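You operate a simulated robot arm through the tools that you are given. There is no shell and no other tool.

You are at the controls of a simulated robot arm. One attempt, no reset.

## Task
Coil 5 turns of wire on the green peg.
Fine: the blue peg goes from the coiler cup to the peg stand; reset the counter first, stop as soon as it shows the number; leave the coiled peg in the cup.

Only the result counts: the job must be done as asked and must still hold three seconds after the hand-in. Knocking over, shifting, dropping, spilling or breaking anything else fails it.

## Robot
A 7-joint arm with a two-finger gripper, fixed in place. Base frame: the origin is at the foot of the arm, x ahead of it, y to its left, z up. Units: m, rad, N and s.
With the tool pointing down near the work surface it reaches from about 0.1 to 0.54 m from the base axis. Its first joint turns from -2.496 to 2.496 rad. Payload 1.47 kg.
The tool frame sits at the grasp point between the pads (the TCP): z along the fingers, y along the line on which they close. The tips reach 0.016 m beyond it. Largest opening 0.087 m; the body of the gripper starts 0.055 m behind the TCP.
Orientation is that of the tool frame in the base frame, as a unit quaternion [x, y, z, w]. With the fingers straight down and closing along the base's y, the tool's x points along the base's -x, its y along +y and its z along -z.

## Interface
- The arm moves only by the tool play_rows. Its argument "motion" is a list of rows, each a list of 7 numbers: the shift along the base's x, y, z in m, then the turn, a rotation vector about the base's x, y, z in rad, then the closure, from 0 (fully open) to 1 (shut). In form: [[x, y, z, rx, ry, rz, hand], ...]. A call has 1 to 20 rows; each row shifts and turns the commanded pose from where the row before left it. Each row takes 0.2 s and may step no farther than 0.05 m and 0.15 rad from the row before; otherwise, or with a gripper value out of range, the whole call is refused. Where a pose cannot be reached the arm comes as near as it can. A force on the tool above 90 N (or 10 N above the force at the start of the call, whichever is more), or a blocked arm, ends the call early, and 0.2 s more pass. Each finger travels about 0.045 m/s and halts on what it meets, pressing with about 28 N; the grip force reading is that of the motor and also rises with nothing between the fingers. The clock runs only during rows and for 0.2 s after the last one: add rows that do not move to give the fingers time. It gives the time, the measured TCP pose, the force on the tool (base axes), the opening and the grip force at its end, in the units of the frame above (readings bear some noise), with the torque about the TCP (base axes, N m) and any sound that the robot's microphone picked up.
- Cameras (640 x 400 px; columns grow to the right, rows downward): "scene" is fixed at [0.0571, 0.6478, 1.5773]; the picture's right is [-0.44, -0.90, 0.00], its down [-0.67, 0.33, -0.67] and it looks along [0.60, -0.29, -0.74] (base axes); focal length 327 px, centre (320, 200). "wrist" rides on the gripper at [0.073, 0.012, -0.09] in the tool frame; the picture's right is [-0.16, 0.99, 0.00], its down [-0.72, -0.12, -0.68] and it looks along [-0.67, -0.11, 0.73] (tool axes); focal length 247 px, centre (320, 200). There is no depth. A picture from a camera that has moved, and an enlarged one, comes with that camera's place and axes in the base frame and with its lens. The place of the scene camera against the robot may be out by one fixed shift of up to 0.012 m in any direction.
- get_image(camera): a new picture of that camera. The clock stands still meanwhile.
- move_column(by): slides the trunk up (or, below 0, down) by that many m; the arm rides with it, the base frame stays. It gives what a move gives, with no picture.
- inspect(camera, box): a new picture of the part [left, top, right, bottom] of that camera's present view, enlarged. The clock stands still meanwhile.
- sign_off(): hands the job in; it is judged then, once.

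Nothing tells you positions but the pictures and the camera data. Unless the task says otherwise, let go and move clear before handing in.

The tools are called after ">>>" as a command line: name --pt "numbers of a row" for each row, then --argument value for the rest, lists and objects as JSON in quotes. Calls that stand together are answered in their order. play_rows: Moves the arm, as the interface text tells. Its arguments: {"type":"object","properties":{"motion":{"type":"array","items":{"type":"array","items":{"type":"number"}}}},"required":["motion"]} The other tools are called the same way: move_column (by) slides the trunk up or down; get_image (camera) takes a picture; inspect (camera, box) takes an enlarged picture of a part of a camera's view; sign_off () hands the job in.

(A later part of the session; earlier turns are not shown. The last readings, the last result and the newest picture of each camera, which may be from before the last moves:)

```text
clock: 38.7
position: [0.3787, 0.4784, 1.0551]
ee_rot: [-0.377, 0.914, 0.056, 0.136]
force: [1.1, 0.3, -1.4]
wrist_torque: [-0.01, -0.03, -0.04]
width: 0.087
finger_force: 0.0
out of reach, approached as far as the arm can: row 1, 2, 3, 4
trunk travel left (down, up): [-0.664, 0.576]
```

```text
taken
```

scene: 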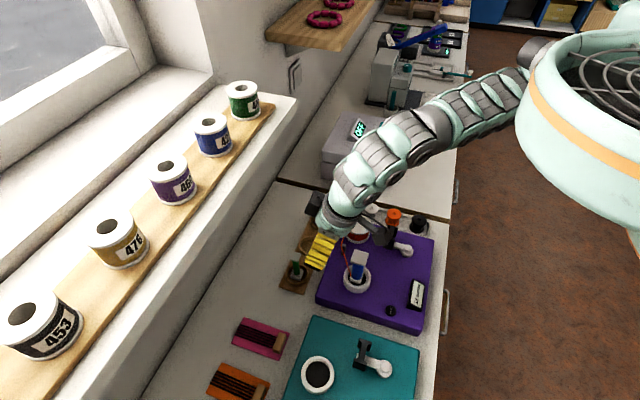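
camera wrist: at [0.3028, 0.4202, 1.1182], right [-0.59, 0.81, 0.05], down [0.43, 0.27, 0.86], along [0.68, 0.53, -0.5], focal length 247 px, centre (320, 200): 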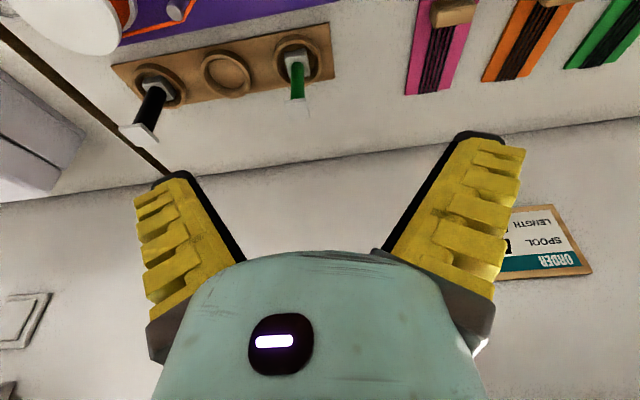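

This config fails at close range, and the pattern points to a shoulder limit when the arm is too high relative to the trunk. I'll ease outward, raise the trunk, and lower the arm so it works lower over the cup.

>>> play_rows --pt "0.025 0.0 0 0 0 0 0" --pt "0.03 0.0 0 0 0 0 0" --pt "0 0 0 0 0 0 0"

>>> move_column --by 0.2

>>> play_rows --pt "0 0 -0.03 0 0 0 0" --pt "0 0 -0.03 0 0 0 0" --pt "0 0 -0.04 0 0 0 0" --pt "0 0 -0.04 0 0 0 0" --pt "0 0 -0.04 0 0 0 0" --pt "0 0 -0.02 0 0 0 0" --pt "0 0 0 0 0 0 0"

>>> get_image --camera "scene"

```text
clock: 39.5
position: [0.4348, 0.4797, 1.0557]
ee_rot: [-0.378, 0.914, 0.057, 0.137]
force: [-1.2, -0.1, 0.5]
wrist_torque: [0.0, 0.03, 0.0]
width: 0.087
finger_force: 0.1
trunk travel left (down, up): [-0.664, 0.576]
```

```text
clock: 41.6
position: [0.4339, 0.48, 1.2549]
ee_rot: [-0.378, 0.914, 0.057, 0.138]
force: [-0.5, -0.2, 0.4]
wrist_torque: [0.02, -0.02, 0.02]
width: 0.0869
finger_force: 0.1
trunk travel left (down, up): [-0.864, 0.376]
```

```text
clock: 43.2
position: [0.4355, 0.4788, 1.0559]
ee_rot: [-0.378, 0.914, 0.057, 0.138]
force: [-0.4, -0.9, 0.0]
wrist_torque: [0.0, -0.01, 0.0]
width: 0.087
finger_force: 0.1
trunk travel left (down, up): [-0.864, 0.376]
```

```text
taken
```

scene: 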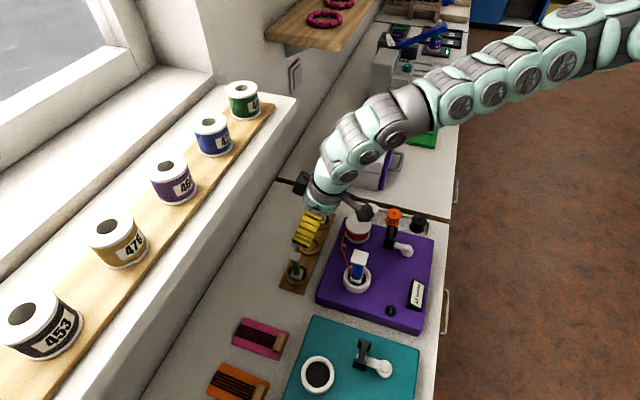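

Now I'll move in over the cup with the tilt held.

>>> play_rows --pt "-0.02 -0.02 0 0 0 0 0" --pt "-0.02 -0.02 0 0 0 0 0" --pt "-0.02 -0.02 0 0 0 0 0" --pt "-0.0175 -0.018 0 0 0 0 0" --pt "0 0 0 0 0 0 0"

>>> get_image --camera "wrist"

```text
clock: 44.4
position: [0.3566, 0.4014, 1.0549]
ee_rot: [-0.378, 0.914, 0.057, 0.137]
force: [0.2, 0.1, 1.0]
wrist_torque: [0.02, 0.01, 0.0]
width: 0.0871
finger_force: 0.1
trunk travel left (down, up): [-0.864, 0.376]
```

```text
taken
camera wrist: at [0.2802, 0.3425, 1.1188], right [-0.59, 0.81, 0.05], down [0.43, 0.27, 0.86], along [0.68, 0.53, -0.5], focal length 247 px, centre (320, 200)
```

wrist: 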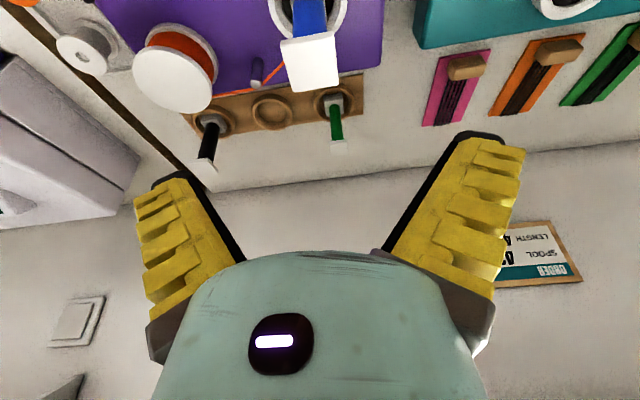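

The tilted pose over the cup works. I'll lower with the column toward the cap and check alignment.

>>> move_column --by -0.08

>>> get_image --camera "wrist"

```text
clock: 45.6
position: [0.3573, 0.4018, 0.9752]
ee_rot: [-0.378, 0.914, 0.056, 0.138]
force: [0.6, 0.4, -0.3]
wrist_torque: [-0.03, -0.03, 0.02]
width: 0.0871
finger_force: 0.0
trunk travel left (down, up): [-0.784, 0.456]
```

```text
taken
camera wrist: at [0.2804, 0.3429, 1.039], right [-0.59, 0.81, 0.05], down [0.43, 0.26, 0.86], along [0.68, 0.53, -0.5], focal length 247 px, centre (320, 200)
```

wrist: 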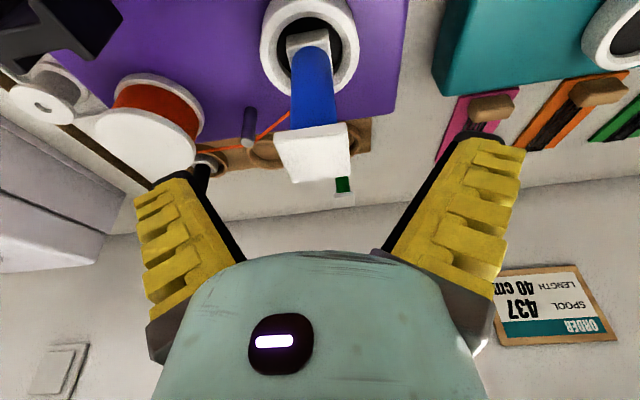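

The cap is on the centreline. I'll go down to cap height and close.

>>> move_column --by -0.025

>>> play_rows --pt "0.001 0.001 0 0 0 0 0.3" --pt "0 0 0 0 0 0 0.6" --pt "0 0 0 0 0 0 0.8" --pt "0 0 0 0 0 0 0.9" --pt "0 0 0 0 0 0 0.9" --pt "0 0 0 0 0 0 0.9"

>>> get_image --camera "wrist"

>>> inspect --camera "scene" --box '[300, 190, 420, 310]'

```text
clock: 46.3
position: [0.357, 0.4011, 0.9504]
ee_rot: [-0.378, 0.914, 0.057, 0.137]
force: [0.7, 0.0, 0.5]
wrist_torque: [0.01, 0.02, 0.02]
width: 0.0871
finger_force: 0.0
trunk travel left (down, up): [-0.759, 0.481]
```

```text
clock: 47.7
position: [0.3587, 0.4022, 0.9492]
ee_rot: [-0.377, 0.914, 0.057, 0.138]
force: [-0.1, 0.0, -1.0]
wrist_torque: [-0.01, 0.01, -0.02]
width: 0.0294
finger_force: 27.8
trunk travel left (down, up): [-0.759, 0.481]
```

```text
taken
camera wrist: at [0.2814, 0.3434, 1.0139], right [-0.59, 0.81, 0.05], down [0.43, 0.26, 0.86], along [0.68, 0.53, -0.5], focal length 247 px, centre (320, 200)
```

wrist: 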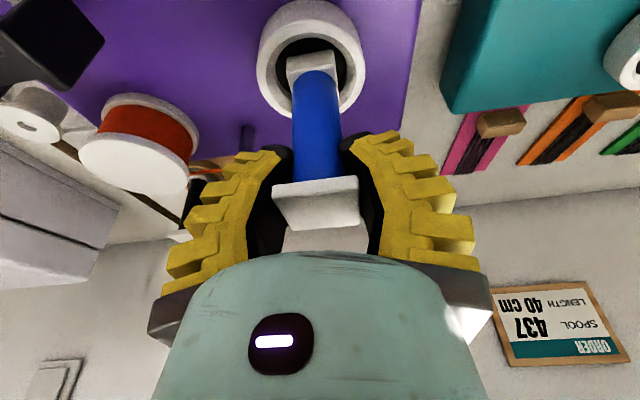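

```text
3.33 times, centred on (360, 250) of scene
camera zoom: at [0.0571, 0.6478, 1.5773], right [-0.44, -0.9, 0.0], down [-0.67, 0.33, -0.67], along [0.6, -0.29, -0.74], focal length 1089 px, centre (187, 33)
```

zoom: 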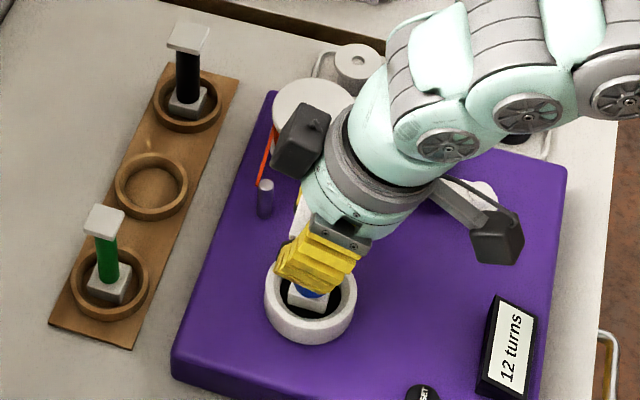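

Blue is gripped with the hand tilted. I'll lift with the column and carry it outward, raising the arm as it extends.

>>> move_column --by 0.1

>>> play_rows --pt "0.03 0.015 0 0 0 0 0.9" --pt "0.03 0.012 0.0 0 0 0 0.9" --pt "0.03 0.008 0.01 0 0 0 0.9" --pt "0.02 0.006 0.02 0 0 0 0.9" --pt "0.015 0.003 0.03 0 0 0 0.9" --pt "0.01 0.001 0.03 0 0 0 0.9" --pt "0.01 0 0.03 0 0 0 0.9" --pt "0 0 0 0 0 0 0.9"

>>> get_image --camera "wrist"

>>> get_image --camera "scene"

```text
clock: 49.0
position: [0.3579, 0.4022, 1.05]
ee_rot: [-0.377, 0.914, 0.056, 0.138]
force: [-0.5, 0.0, -1.1]
wrist_torque: [0.0, -0.01, 0.01]
width: 0.0287
finger_force: 28.2
trunk travel left (down, up): [-0.859, 0.381]
```

```text
clock: 50.8
position: [0.5023, 0.4491, 1.1714]
ee_rot: [-0.377, 0.914, 0.056, 0.137]
force: [-0.2, -0.4, -1.6]
wrist_torque: [0.02, -0.02, 0.0]
width: 0.0285
finger_force: 27.7
trunk travel left (down, up): [-0.859, 0.381]
```

```text
taken
camera wrist: at [0.4252, 0.3898, 1.2344], right [-0.59, 0.81, 0.05], down [0.43, 0.27, 0.86], along [0.68, 0.53, -0.5], focal length 247 px, centre (320, 200)
```

wrist: 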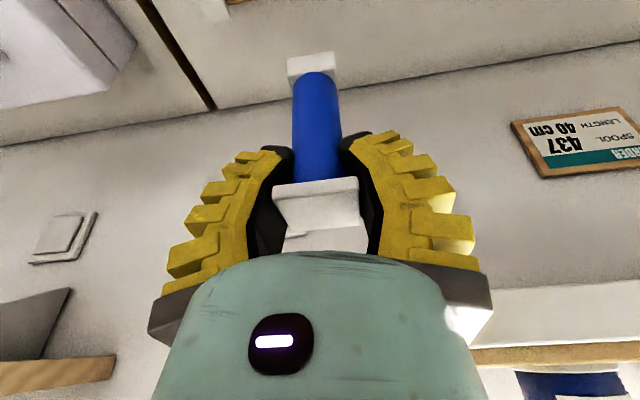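

```text
taken
```

scene: 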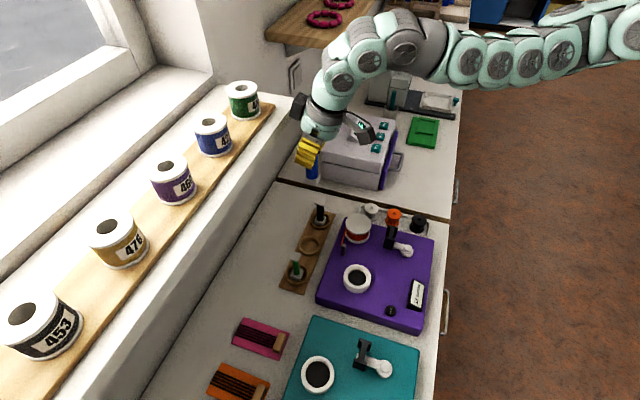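

No reach flags at a radius of 0.674 m. I'll extend over the hole and lower with the column for a look.

>>> play_rows --pt "0.01 -0.001 0.005 0 0 0 0.9" --pt "0.01 -0.001 0 0 0 0 0.9" --pt "0 0 0 0 0 0 0.9"

>>> move_column --by -0.13

>>> get_image --camera "wrist"

>>> inspect --camera "scene" --box '[250, 150, 410, 310]'

```text
clock: 51.6
position: [0.5238, 0.4469, 1.1745]
ee_rot: [-0.378, 0.914, 0.057, 0.137]
force: [-0.6, 0.5, 0.3]
wrist_torque: [0.02, 0.02, -0.01]
width: 0.0286
finger_force: 28.2
trunk travel left (down, up): [-0.859, 0.381]
```

```text
clock: 53.2
position: [0.5233, 0.4472, 1.0464]
ee_rot: [-0.376, 0.914, 0.057, 0.137]
force: [0.9, -0.1, -0.7]
wrist_torque: [0.01, 0.0, 0.0]
width: 0.0284
finger_force: 28.2
trunk travel left (down, up): [-0.729, 0.511]
```

```text
taken
camera wrist: at [0.4462, 0.388, 1.1088], right [-0.59, 0.81, 0.05], down [0.43, 0.26, 0.86], along [0.68, 0.53, -0.5], focal length 247 px, centre (320, 200)
```

wrist: 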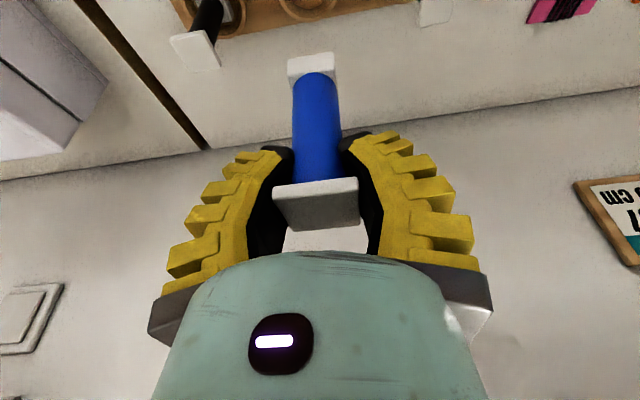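

```text
2.50 times, centred on (330, 230) of scene
camera zoom: at [0.0571, 0.6478, 1.5773], right [-0.44, -0.9, 0.0], down [-0.67, 0.33, -0.67], along [0.6, -0.29, -0.74], focal length 817 px, centre (295, 125)
```

zoom: 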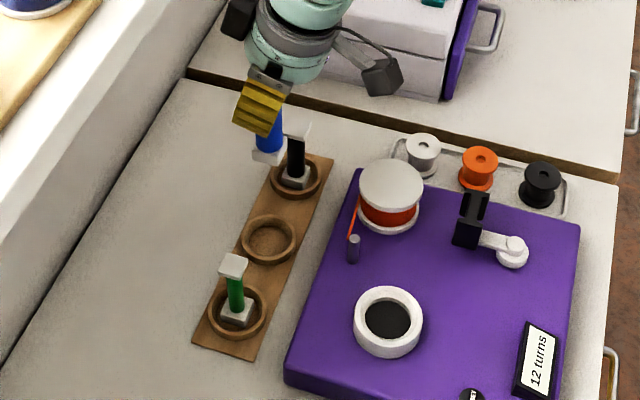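

It's aligned above the hole. I'll lower further and check the hole centre.

>>> move_column --by -0.065

>>> get_image --camera "wrist"

>>> inspect --camera "scene" --box '[270, 180, 370, 300]'

```text
clock: 54.3
position: [0.5234, 0.4469, 0.9813]
ee_rot: [-0.377, 0.914, 0.057, 0.137]
force: [0.2, -0.1, -0.5]
wrist_torque: [0.03, 0.0, -0.01]
width: 0.0282
finger_force: 28.0
trunk travel left (down, up): [-0.664, 0.576]
```

```text
taken
camera wrist: at [0.4463, 0.3881, 1.0438], right [-0.59, 0.81, 0.05], down [0.43, 0.26, 0.86], along [0.68, 0.53, -0.5], focal length 247 px, centre (320, 200)
```

wrist: 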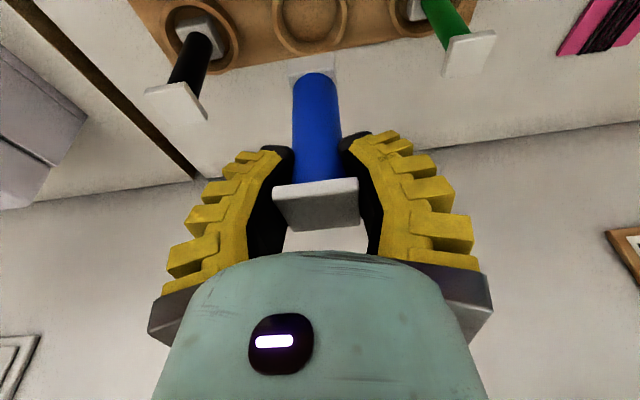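

```text
3.33 times, centred on (320, 240) of scene
camera zoom: at [0.0571, 0.6478, 1.5773], right [-0.44, -0.9, 0.0], down [-0.67, 0.33, -0.67], along [0.6, -0.29, -0.74], focal length 1089 px, centre (320, 67)
```

zoom: 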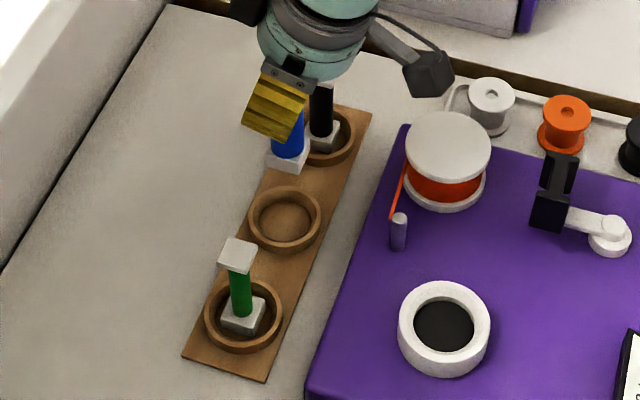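

The hole centre is about 2 mm to the +v side, so I'll correct for that and keep lowering in stages.

>>> play_rows --pt "-0.0012 0.0012 0 0 0 0 0.9" --pt "0 0 0 0 0 0 0.9"

>>> move_column --by -0.04

>>> get_image --camera "wrist"

>>> inspect --camera "scene" --box '[270, 190, 350, 290]'

```text
clock: 54.9
position: [0.5206, 0.4474, 0.9786]
ee_rot: [-0.377, 0.914, 0.057, 0.138]
force: [-0.2, 0.0, -1.5]
wrist_torque: [0.01, -0.01, 0.01]
width: 0.0283
finger_force: 27.8
trunk travel left (down, up): [-0.664, 0.576]
```

```text
clock: 55.7
position: [0.5204, 0.4477, 0.9406]
ee_rot: [-0.377, 0.914, 0.057, 0.138]
force: [0.6, 0.5, -0.9]
wrist_torque: [0.02, 0.02, -0.02]
width: 0.028
finger_force: 28.4
trunk travel left (down, up): [-0.624, 0.616]
```

```text
taken
camera wrist: at [0.4448, 0.3893, 1.0039], right [-0.59, 0.81, 0.05], down [0.43, 0.26, 0.86], along [0.68, 0.53, -0.5], focal length 247 px, centre (320, 200)
```

wrist: 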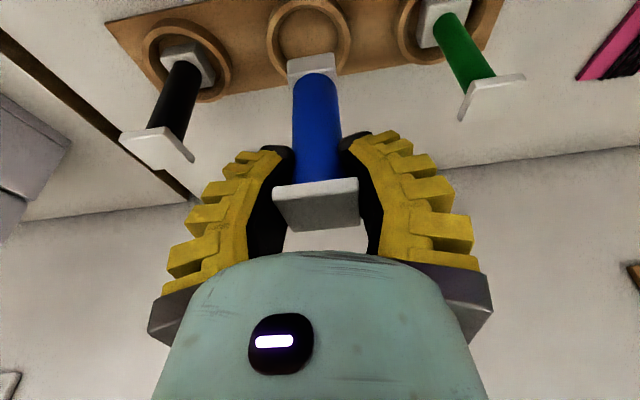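

```text
4.00 times, centred on (310, 240) of scene
camera zoom: at [0.0571, 0.6478, 1.5773], right [-0.44, -0.9, 0.0], down [-0.67, 0.33, -0.67], along [0.6, -0.29, -0.74], focal length 1307 px, centre (360, 40)
```

zoom: 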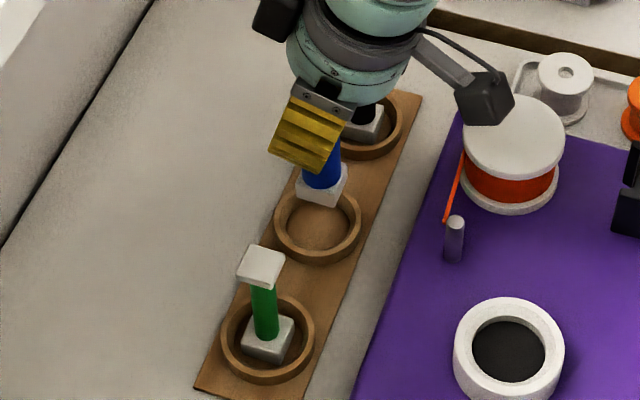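

The peg is nearly over the ring. I'll make a small x correction and lower in small column steps, watching the force.

>>> play_rows --pt "0.0025 0 0 0 0 0 0.9" --pt "0 0 0 0 0 0 0.9"

>>> move_column --by -0.015

>>> inspect --camera "wrist" --box '[230, 0, 410, 240]'

>>> inspect --camera "scene" --box '[280, 205, 340, 280]'

```text
clock: 56.3
position: [0.5239, 0.4481, 0.9399]
ee_rot: [-0.378, 0.914, 0.057, 0.137]
force: [0.8, -0.9, -0.3]
wrist_torque: [0.0, 0.02, 0.0]
width: 0.0278
finger_force: 27.9
trunk travel left (down, up): [-0.624, 0.616]
```

```text
clock: 56.9
position: [0.5249, 0.4483, 0.9253]
ee_rot: [-0.378, 0.914, 0.057, 0.137]
force: [-0.1, 0.4, -0.5]
wrist_torque: [-0.01, -0.01, 0.0]
width: 0.0279
finger_force: 27.7
trunk travel left (down, up): [-0.609, 0.631]
```

```text
1.67 times, centred on (320, 120) of wrist
camera zoom: at [0.4471, 0.3892, 0.9887], right [-0.59, 0.81, 0.05], down [0.43, 0.26, 0.86], along [0.68, 0.53, -0.5], focal length 412 px, centre (320, 333)
```

zoom: 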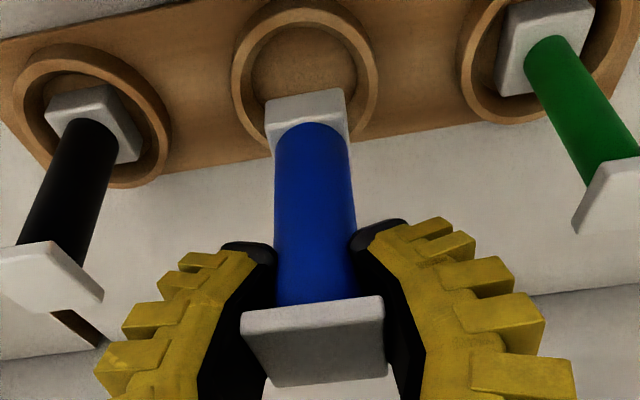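

```text
5.33 times, centred on (310, 242) of scene
camera zoom: at [0.0571, 0.6478, 1.5773], right [-0.44, -0.9, 0.0], down [-0.67, 0.33, -0.67], along [0.6, -0.29, -0.74], focal length 1742 px, centre (373, -27)
```

zoom: 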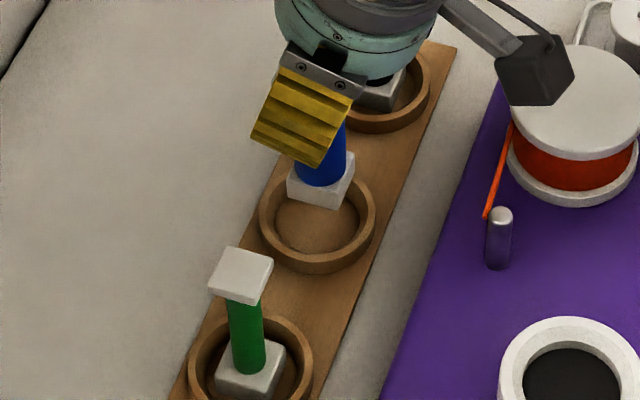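

The peg is lined up with the ring. I'll continue lowering.

>>> move_column --by -0.012

>>> inspect --camera "wrist" --box '[230, 0, 410, 240]'

>>> inspect --camera "scene" --box '[280, 205, 340, 280]'

```text
clock: 57.5
position: [0.525, 0.4485, 0.9123]
ee_rot: [-0.377, 0.914, 0.057, 0.137]
force: [-0.2, -0.5, -0.6]
wrist_torque: [0.01, 0.03, -0.01]
width: 0.0278
finger_force: 28.0
trunk travel left (down, up): [-0.597, 0.643]
```

```text
1.67 times, centred on (320, 120) of wrist
camera zoom: at [0.4471, 0.3892, 0.9767], right [-0.59, 0.81, 0.05], down [0.43, 0.26, 0.86], along [0.68, 0.53, -0.5], focal length 412 px, centre (320, 333)
```

zoom: 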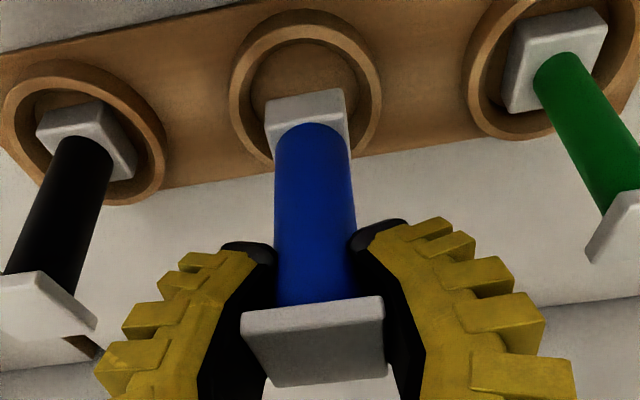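

```text
5.33 times, centred on (310, 242) of scene
camera zoom: at [0.0571, 0.6478, 1.5773], right [-0.44, -0.9, 0.0], down [-0.67, 0.33, -0.67], along [0.6, -0.29, -0.74], focal length 1742 px, centre (373, -27)
```

zoom: 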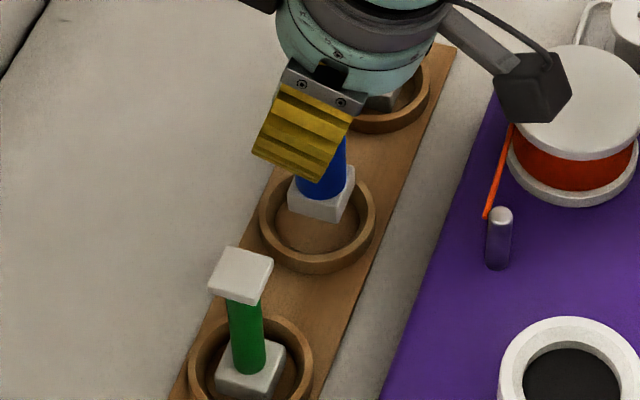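

The base still needs to drop about 18 mm. I'll continue down.

>>> move_column --by -0.012

>>> move_column --by -0.003

>>> inspect --camera "wrist" --box '[230, 0, 410, 240]'

>>> inspect --camera "scene" --box '[280, 205, 340, 280]'

```text
clock: 58.1
position: [0.5242, 0.4485, 0.9004]
ee_rot: [-0.377, 0.914, 0.057, 0.138]
force: [-0.9, 0.8, -1.0]
wrist_torque: [-0.01, -0.03, -0.02]
width: 0.028
finger_force: 28.3
trunk travel left (down, up): [-0.585, 0.655]
```

```text
clock: 58.6
position: [0.5233, 0.4482, 0.8978]
ee_rot: [-0.377, 0.914, 0.057, 0.138]
force: [0.5, -0.4, -1.2]
wrist_torque: [0.0, -0.03, 0.0]
width: 0.0275
finger_force: 27.6
trunk travel left (down, up): [-0.582, 0.658]
```

```text
1.67 times, centred on (320, 120) of wrist
camera zoom: at [0.447, 0.3891, 0.9616], right [-0.59, 0.81, 0.05], down [0.43, 0.26, 0.86], along [0.68, 0.53, -0.5], focal length 412 px, centre (320, 333)
```

zoom: 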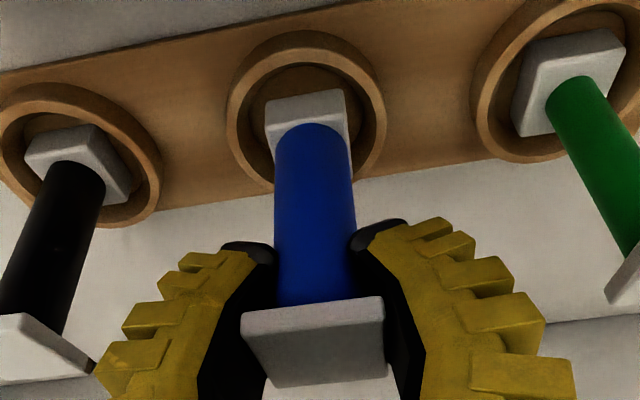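

```text
5.33 times, centred on (310, 242) of scene
camera zoom: at [0.0571, 0.6478, 1.5773], right [-0.44, -0.9, 0.0], down [-0.67, 0.33, -0.67], along [0.6, -0.29, -0.74], focal length 1742 px, centre (373, -27)
```

zoom: 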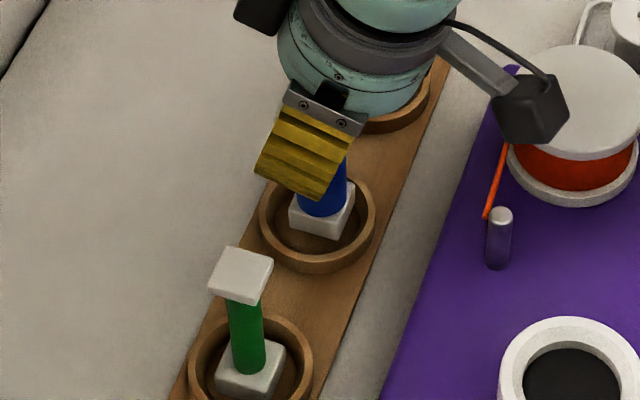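

The base is inside the ring now. I'll step down until contact.

>>> move_column --by -0.002

>>> move_column --by -0.002

>>> move_column --by -0.0015

```text
clock: 59.2
position: [0.5241, 0.4488, 0.8959]
ee_rot: [-0.377, 0.914, 0.056, 0.138]
force: [0.3, 0.2, -0.8]
wrist_torque: [0.0, 0.01, 0.01]
width: 0.0275
finger_force: 28.0
trunk travel left (down, up): [-0.58, 0.66]
```

```text
clock: 59.7
position: [0.5241, 0.4476, 0.8946]
ee_rot: [-0.377, 0.914, 0.056, 0.138]
force: [-0.6, -0.5, -1.1]
wrist_torque: [-0.02, -0.01, -0.02]
width: 0.0273
finger_force: 28.1
trunk travel left (down, up): [-0.578, 0.662]
```

```text
clock: 60.2
position: [0.5237, 0.449, 0.8926]
ee_rot: [-0.378, 0.914, 0.057, 0.138]
force: [-0.2, 0.4, -0.4]
wrist_torque: [0.0, 0.01, 0.0]
width: 0.0274
finger_force: 27.7
trunk travel left (down, up): [-0.576, 0.664]
```

>>> move_column --by -0.0015

>>> inspect --camera "wrist" --box '[230, 0, 410, 240]'

>>> inspect --camera "scene" --box '[280, 205, 340, 280]'

```text
clock: 60.7
position: [0.5244, 0.4475, 0.8909]
ee_rot: [-0.377, 0.914, 0.056, 0.138]
force: [0.0, 0.0, -1.0]
wrist_torque: [0.0, -0.02, 0.0]
width: 0.0275
finger_force: 28.1
trunk travel left (down, up): [-0.575, 0.665]
```

```text
1.67 times, centred on (320, 120) of wrist
camera zoom: at [0.4469, 0.3891, 0.9546], right [-0.59, 0.81, 0.05], down [0.43, 0.26, 0.86], along [0.68, 0.53, -0.5], focal length 412 px, centre (320, 333)
```

zoom: 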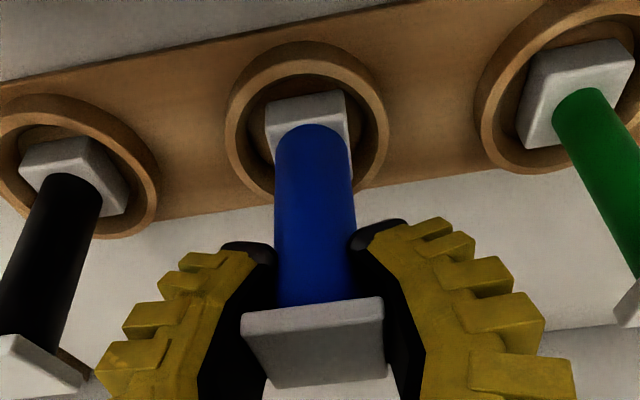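

```text
5.33 times, centred on (310, 242) of scene
camera zoom: at [0.0571, 0.6478, 1.5773], right [-0.44, -0.9, 0.0], down [-0.67, 0.33, -0.67], along [0.6, -0.29, -0.74], focal length 1742 px, centre (373, -27)
```

zoom: 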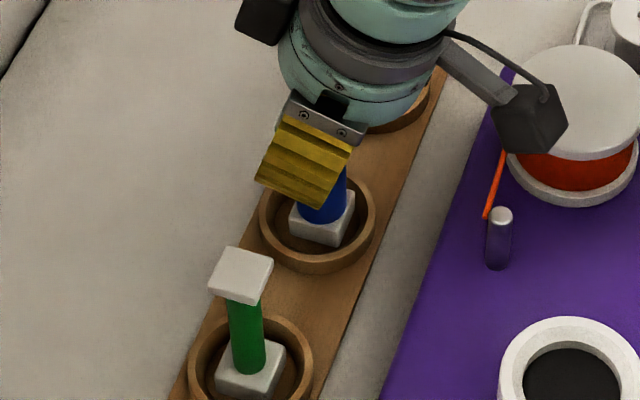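

It's close to the floor now. I'll keep stepping.

>>> move_column --by -0.0015

>>> move_column --by -0.0015

>>> move_column --by -0.0015

```text
clock: 61.2
position: [0.5246, 0.4474, 0.8891]
ee_rot: [-0.377, 0.914, 0.056, 0.137]
force: [-0.4, 0.4, -0.7]
wrist_torque: [0.0, -0.02, 0.0]
width: 0.0272
finger_force: 27.4
trunk travel left (down, up): [-0.573, 0.667]
```

```text
clock: 61.7
position: [0.5238, 0.4489, 0.8881]
ee_rot: [-0.378, 0.914, 0.056, 0.136]
force: [-0.2, -0.3, -0.1]
wrist_torque: [-0.04, 0.0, 0.02]
width: 0.0274
finger_force: 27.8
trunk travel left (down, up): [-0.572, 0.668]
```

```text
clock: 62.2
position: [0.5236, 0.4482, 0.8867]
ee_rot: [-0.377, 0.914, 0.057, 0.139]
force: [0.1, 0.2, -0.8]
wrist_torque: [-0.02, 0.03, -0.05]
width: 0.0275
finger_force: 28.2
trunk travel left (down, up): [-0.57, 0.67]
```

>>> move_column --by -0.0015

>>> move_column --by -0.0015

>>> inspect --camera "wrist" --box '[230, 0, 410, 240]'

>>> inspect --camera "scene" --box '[280, 205, 340, 280]'

```text
clock: 62.7
position: [0.5236, 0.4486, 0.8858]
ee_rot: [-0.377, 0.914, 0.056, 0.137]
force: [-0.8, -0.5, -1.2]
wrist_torque: [0.02, 0.0, -0.01]
width: 0.0271
finger_force: 28.5
trunk travel left (down, up): [-0.569, 0.671]
```

```text
clock: 63.2
position: [0.5245, 0.4482, 0.8838]
ee_rot: [-0.377, 0.914, 0.057, 0.138]
force: [-0.6, -0.1, 3.1]
wrist_torque: [-0.09, 0.04, 0.0]
width: 0.0274
finger_force: 27.8
trunk travel left (down, up): [-0.567, 0.673]
```

```text
1.67 times, centred on (320, 120) of wrist
camera zoom: at [0.4471, 0.3893, 0.9474], right [-0.59, 0.81, 0.05], down [0.43, 0.26, 0.86], along [0.68, 0.53, -0.5], focal length 412 px, centre (320, 333)
```

zoom: 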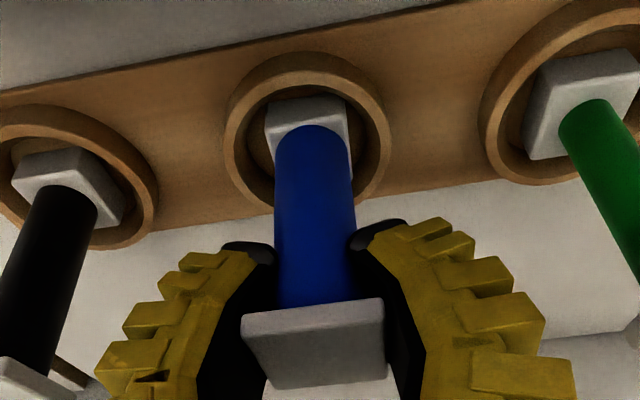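

```text
5.33 times, centred on (310, 242) of scene
camera zoom: at [0.0571, 0.6478, 1.5773], right [-0.44, -0.9, 0.0], down [-0.67, 0.33, -0.67], along [0.6, -0.29, -0.74], focal length 1742 px, centre (373, -27)
```

zoom: 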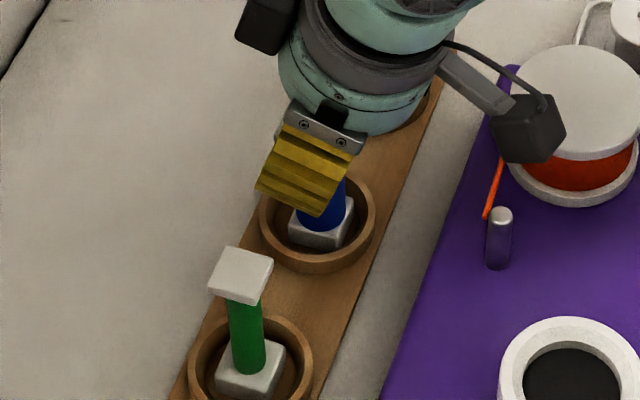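

There's first contact at about 4 N. One more 1 mm step to confirm it's seated, then I'll release.

>>> move_column --by -0.001

>>> play_rows --pt "0 0 0 0 0 0 0.55" --pt "0 0 0 0 0 0 0.3" --pt "0 0 0 0 0 0 0.25" --pt "0 0 0 0 0 0 0.2" --pt "0 0 0 0 0 0 0.2"

>>> get_image --camera "wrist"

>>> inspect --camera "scene" --box '[270, 190, 350, 290]'

```text
clock: 63.8
position: [0.5247, 0.448, 0.8839]
ee_rot: [-0.378, 0.914, 0.057, 0.139]
force: [-2.9, -1.8, 10.2]
wrist_torque: [-0.24, 0.15, -0.04]
width: 0.0275
finger_force: 27.7
trunk travel left (down, up): [-0.566, 0.674]
```

```text
clock: 65.0
position: [0.5245, 0.4487, 0.8828]
ee_rot: [-0.377, 0.914, 0.056, 0.137]
force: [0.4, 0.0, 0.7]
wrist_torque: [-0.01, 0.04, 0.0]
width: 0.0731
finger_force: 2.8
trunk travel left (down, up): [-0.566, 0.674]
```

```text
taken
camera wrist: at [0.447, 0.3892, 0.9461], right [-0.59, 0.81, 0.05], down [0.43, 0.26, 0.86], along [0.68, 0.53, -0.5], focal length 247 px, centre (320, 200)
```

wrist: 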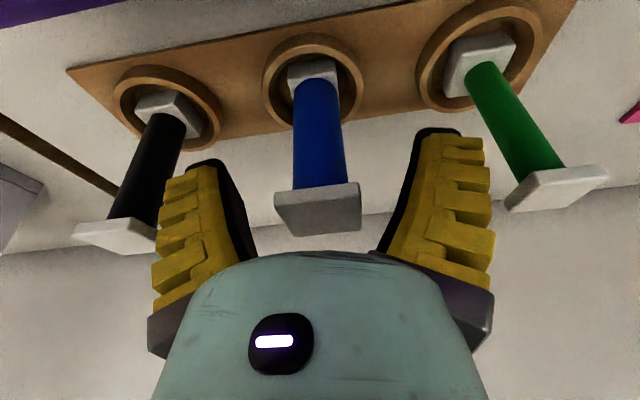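

```text
4.00 times, centred on (310, 240) of scene
camera zoom: at [0.0571, 0.6478, 1.5773], right [-0.44, -0.9, 0.0], down [-0.67, 0.33, -0.67], along [0.6, -0.29, -0.74], focal length 1307 px, centre (360, 40)
```

zoom: 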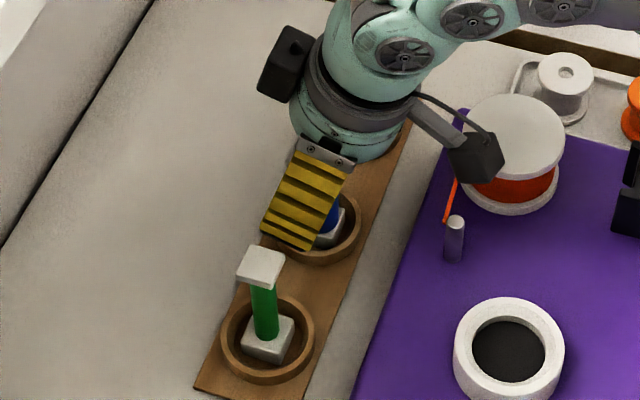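

Blue stands upright in the stand. I'll rise by the column and shift along the stand to above the green peg.

>>> move_column --by 0.1

>>> play_rows --pt "-0.0225 0.022 0 0 0 0 0.2" --pt "-0.0225 0.022 0 0 0 0 0.2" --pt "-0.0225 0.0215 0 0 0 0 0.2" --pt "0 0 0 0 0 0 0.2"

>>> get_image --camera "wrist"

>>> inspect --camera "scene" --box '[250, 170, 410, 310]'

```text
clock: 66.3
position: [0.5247, 0.4476, 0.981]
ee_rot: [-0.378, 0.914, 0.057, 0.137]
force: [0.2, -0.6, -0.5]
wrist_torque: [-0.01, -0.03, -0.03]
width: 0.0731
finger_force: 2.9
trunk travel left (down, up): [-0.666, 0.574]
```

```text
clock: 67.3
position: [0.4549, 0.5131, 0.9826]
ee_rot: [-0.377, 0.914, 0.058, 0.138]
force: [-1.0, 0.3, -0.6]
wrist_torque: [-0.02, 0.0, 0.02]
width: 0.0733
finger_force: 2.2
trunk travel left (down, up): [-0.666, 0.574]
```

```text
taken
camera wrist: at [0.3785, 0.4547, 1.0461], right [-0.59, 0.81, 0.05], down [0.43, 0.26, 0.86], along [0.68, 0.53, -0.5], focal length 247 px, centre (320, 200)
```

wrist: 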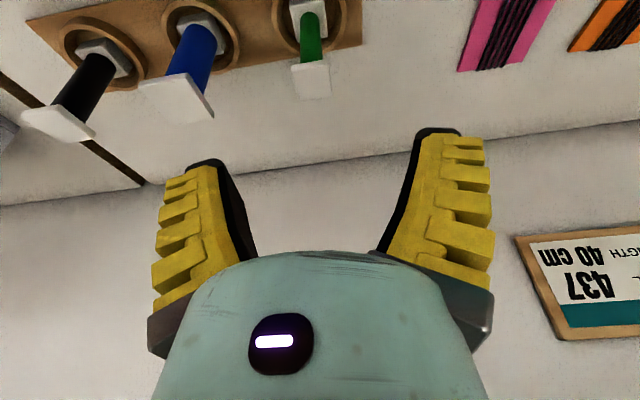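

```text
2.86 times, centred on (330, 240) of scene
camera zoom: at [0.0571, 0.6478, 1.5773], right [-0.44, -0.9, 0.0], down [-0.67, 0.33, -0.67], along [0.6, -0.29, -0.74], focal length 933 px, centre (291, 86)
```

zoom: 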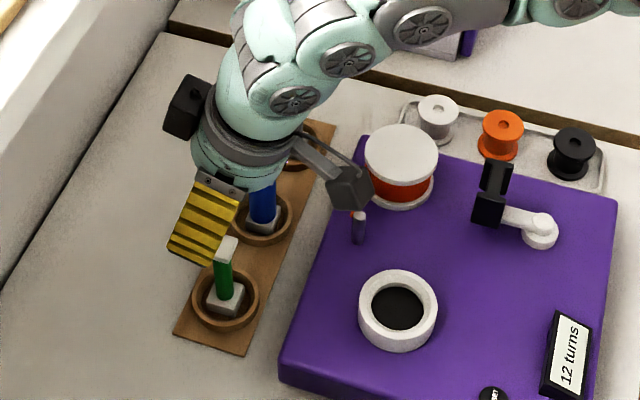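

The green cap is where I computed, (0.458, 0.514) with its top near 0.897. I'll adjust and descend in stages.

>>> play_rows --pt "0.003 0.001 0 0 0 0 0.2" --pt "0 0 0 0 0 0 0.2"

>>> move_column --by -0.065

>>> get_image --camera "wrist"

>>> inspect --camera "scene" --box '[250, 170, 410, 310]'

```text
clock: 67.9
position: [0.4592, 0.5143, 0.9823]
ee_rot: [-0.378, 0.914, 0.056, 0.139]
force: [-0.5, 0.0, -0.4]
wrist_torque: [0.01, 0.01, 0.0]
width: 0.0731
finger_force: 2.8
trunk travel left (down, up): [-0.666, 0.574]
```

```text
clock: 68.9
position: [0.46, 0.5147, 0.918]
ee_rot: [-0.377, 0.914, 0.057, 0.137]
force: [0.2, -0.4, -0.5]
wrist_torque: [-0.02, 0.01, 0.02]
width: 0.0733
finger_force: 2.8
trunk travel left (down, up): [-0.601, 0.639]
```

```text
taken
camera wrist: at [0.3826, 0.4554, 0.9813], right [-0.59, 0.81, 0.05], down [0.43, 0.26, 0.86], along [0.68, 0.53, -0.5], focal length 247 px, centre (320, 200)
```

wrist: 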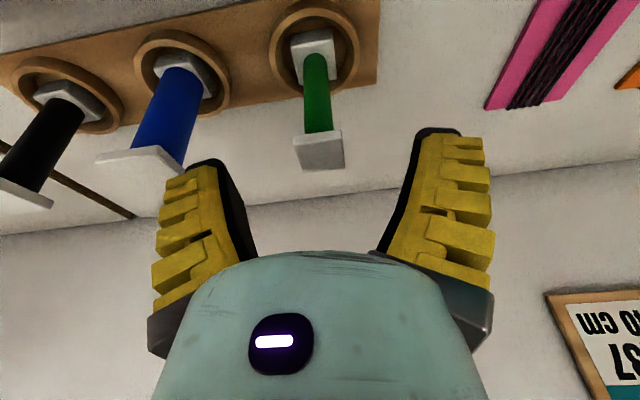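

```text
2.86 times, centred on (330, 240) of scene
camera zoom: at [0.0571, 0.6478, 1.5773], right [-0.44, -0.9, 0.0], down [-0.67, 0.33, -0.67], along [0.6, -0.29, -0.74], focal length 933 px, centre (291, 86)
```

zoom: 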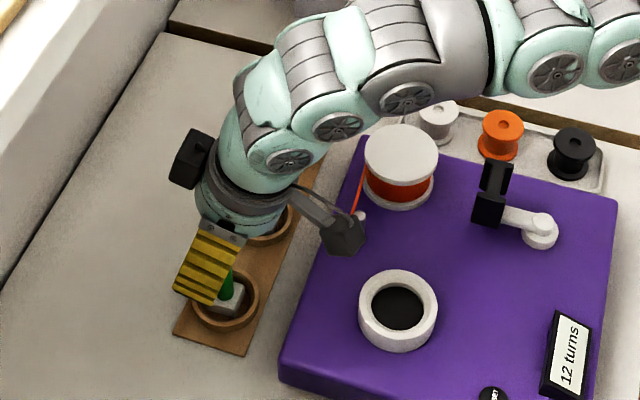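

The green cap is centred between the fingers. I'll go down to cap height and close.

>>> move_column --by -0.026

>>> play_rows --pt "0 0 0 0 0 0 0.4" --pt "0 0 0 0 0 0 0.6" --pt "0 0 0 0 0 0 0.8" --pt "0 0 0 0 0 0 0.95" --pt "0 0 0 0 0 0 0.95" --pt "0 0 0 0 0 0 0.95"

>>> get_image --camera "wrist"

>>> inspect --camera "scene" --box '[250, 170, 410, 310]'

```text
clock: 69.7
position: [0.4597, 0.5146, 0.8913]
ee_rot: [-0.377, 0.914, 0.056, 0.138]
force: [-0.9, 0.1, -0.1]
wrist_torque: [-0.01, 0.02, 0.01]
width: 0.073
finger_force: 2.2
trunk travel left (down, up): [-0.575, 0.665]
```

```text
clock: 71.0
position: [0.4606, 0.5139, 0.8921]
ee_rot: [-0.377, 0.914, 0.057, 0.138]
force: [0.2, -0.1, 0.3]
wrist_torque: [0.01, 0.01, 0.02]
width: 0.0125
finger_force: 28.1
trunk travel left (down, up): [-0.575, 0.665]
```

```text
taken
camera wrist: at [0.3823, 0.4552, 0.955], right [-0.59, 0.81, 0.05], down [0.43, 0.26, 0.86], along [0.68, 0.53, -0.5], focal length 247 px, centre (320, 200)
```

wrist: 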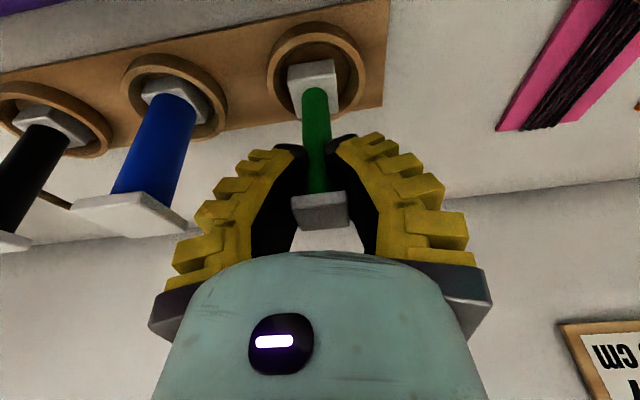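

```text
2.86 times, centred on (330, 240) of scene
camera zoom: at [0.0571, 0.6478, 1.5773], right [-0.44, -0.9, 0.0], down [-0.67, 0.33, -0.67], along [0.6, -0.29, -0.74], focal length 933 px, centre (291, 86)
```

zoom: 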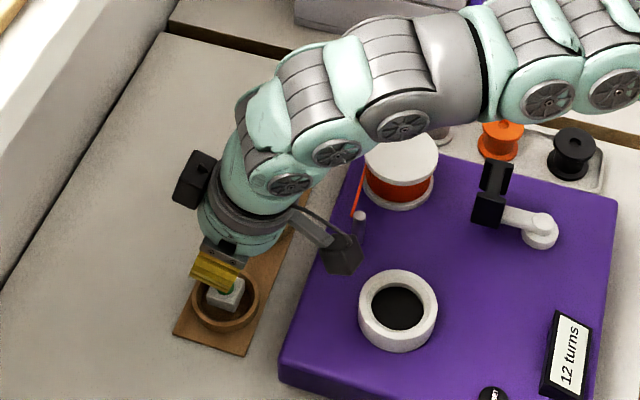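

Green is held firmly on the stem. I'll lift with the column, then retract inward and down in rel height toward the cup.

>>> move_column --by 0.03

>>> inspect --camera "scene" --box '[250, 170, 410, 310]'

>>> move_column --by 0.22

>>> play_rows --pt "-0.005 -0.005 -0.02 0 0 0 0.95" --pt "-0.01 -0.01 -0.03 0 0 0 0.95" --pt "-0.015 -0.015 -0.03 0 0 0 0.95" --pt "-0.02 -0.02 -0.025 0 0 0 0.95" --pt "-0.02 -0.022 -0.015 0 0 0 0.95" --pt "-0.018 -0.022 0 0 0 0 0.95" --pt "-0.016 -0.02 0 0 0 0 0.95" --pt "0 0 0 0 0 0 0.95"

>>> get_image --camera "wrist"

>>> get_image --camera "scene"

```text
clock: 71.8
position: [0.4592, 0.5146, 0.9217]
ee_rot: [-0.378, 0.914, 0.056, 0.137]
force: [-0.9, -0.3, 0.0]
wrist_torque: [-0.04, -0.02, -0.02]
width: 0.0124
finger_force: 27.5
trunk travel left (down, up): [-0.605, 0.635]
```

```text
2.86 times, centred on (330, 240) of scene
camera zoom: at [0.0571, 0.6478, 1.5773], right [-0.44, -0.9, 0.0], down [-0.67, 0.33, -0.67], along [0.6, -0.29, -0.74], focal length 933 px, centre (291, 86)
```

zoom: 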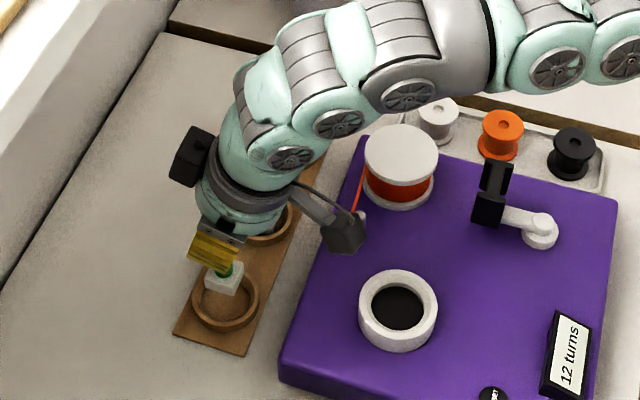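

```text
clock: 74.1
position: [0.457, 0.5117, 1.1396]
ee_rot: [-0.377, 0.914, 0.055, 0.135]
force: [-11.2, -12.0, -0.8]
wrist_torque: [0.88, -0.84, 0.0]
width: 0.0122
finger_force: 27.7
trunk travel left (down, up): [-0.825, 0.415]
```

```text
clock: 75.9
position: [0.354, 0.4006, 1.0215]
ee_rot: [-0.378, 0.914, 0.057, 0.137]
force: [0.0, -0.1, 0.6]
wrist_torque: [0.04, -0.01, -0.01]
width: 0.0123
finger_force: 28.1
trunk travel left (down, up): [-0.825, 0.415]
```

```text
taken
camera wrist: at [0.2771, 0.3424, 1.0843], right [-0.59, 0.81, 0.05], down [0.43, 0.27, 0.86], along [0.68, 0.53, -0.5], focal length 247 px, centre (320, 200)
```

wrist: 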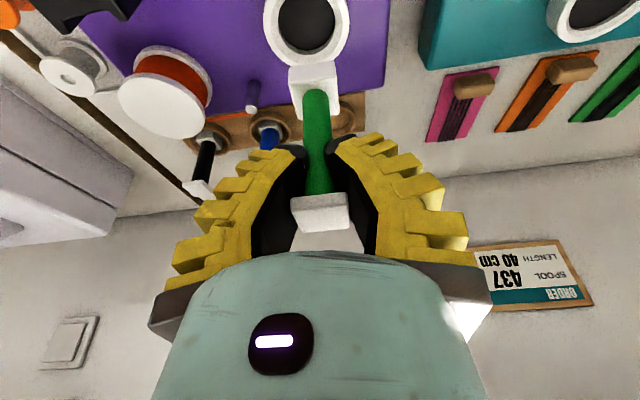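

```text
taken
```

scene: 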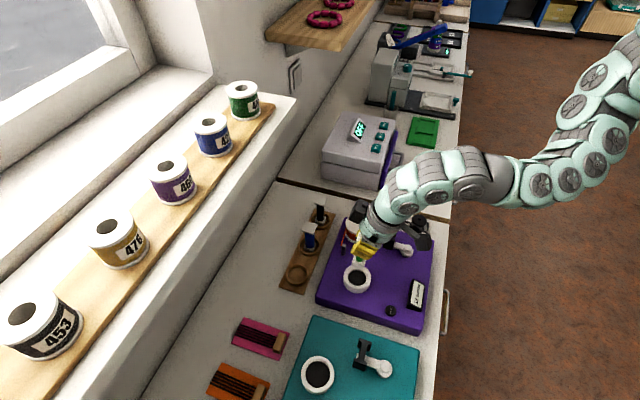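

Green hangs straight above the cup, and the sill spools haven't moved after that brief brush force at the top of the lift. I'll centre over the cup and lower; I expect contact near TCP z ≈ 0.957.

>>> play_rows --pt "0.004 0.001 0 0 0 0 0.95" --pt "0 0 0 0 0 0 0.95"

>>> move_column --by -0.035

>>> get_image --camera "wrist"

>>> inspect --camera "scene" --box '[300, 210, 420, 310]'

>>> inspect --camera "scene" --box '[180, 60, 340, 180]'

```text
clock: 76.5
position: [0.3605, 0.4018, 1.0212]
ee_rot: [-0.377, 0.914, 0.056, 0.137]
force: [-0.5, 0.0, -0.6]
wrist_torque: [0.01, 0.0, 0.03]
width: 0.0122
finger_force: 28.1
trunk travel left (down, up): [-0.825, 0.415]
```

```text
clock: 77.3
position: [0.3593, 0.4027, 0.9853]
ee_rot: [-0.377, 0.914, 0.057, 0.138]
force: [-0.3, 0.6, -0.1]
wrist_torque: [0.0, 0.0, -0.02]
width: 0.0119
finger_force: 27.6
trunk travel left (down, up): [-0.79, 0.45]
```

```text
taken
camera wrist: at [0.2819, 0.343, 1.0496], right [-0.59, 0.81, 0.05], down [0.43, 0.26, 0.86], along [0.68, 0.53, -0.5], focal length 247 px, centre (320, 200)
```

wrist: 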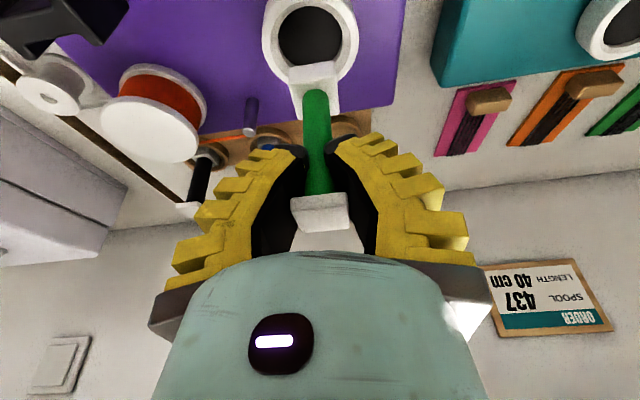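

```text
4.00 times, centred on (360, 260) of scene
camera zoom: at [0.0571, 0.6478, 1.5773], right [-0.44, -0.9, 0.0], down [-0.67, 0.33, -0.67], along [0.6, -0.29, -0.74], focal length 1307 px, centre (160, -40)
```

zoom: 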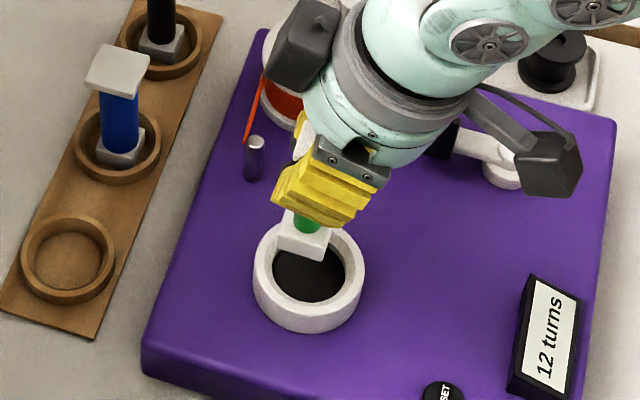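

```text
3.33 times, centred on (260, 120) of scene
camera zoom: at [0.0571, 0.6478, 1.5773], right [-0.44, -0.9, 0.0], down [-0.67, 0.33, -0.67], along [0.6, -0.29, -0.74], focal length 1089 px, centre (520, 467)
```

zoom: 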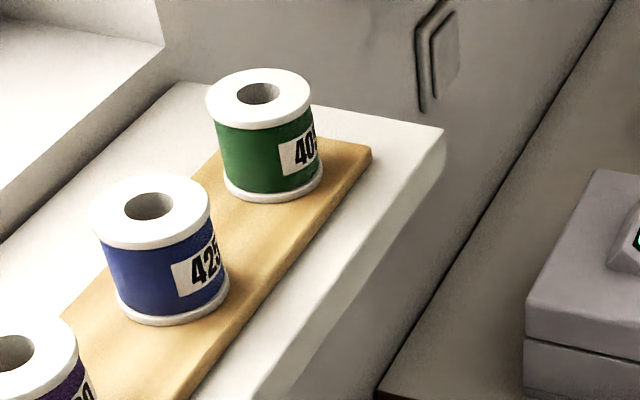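

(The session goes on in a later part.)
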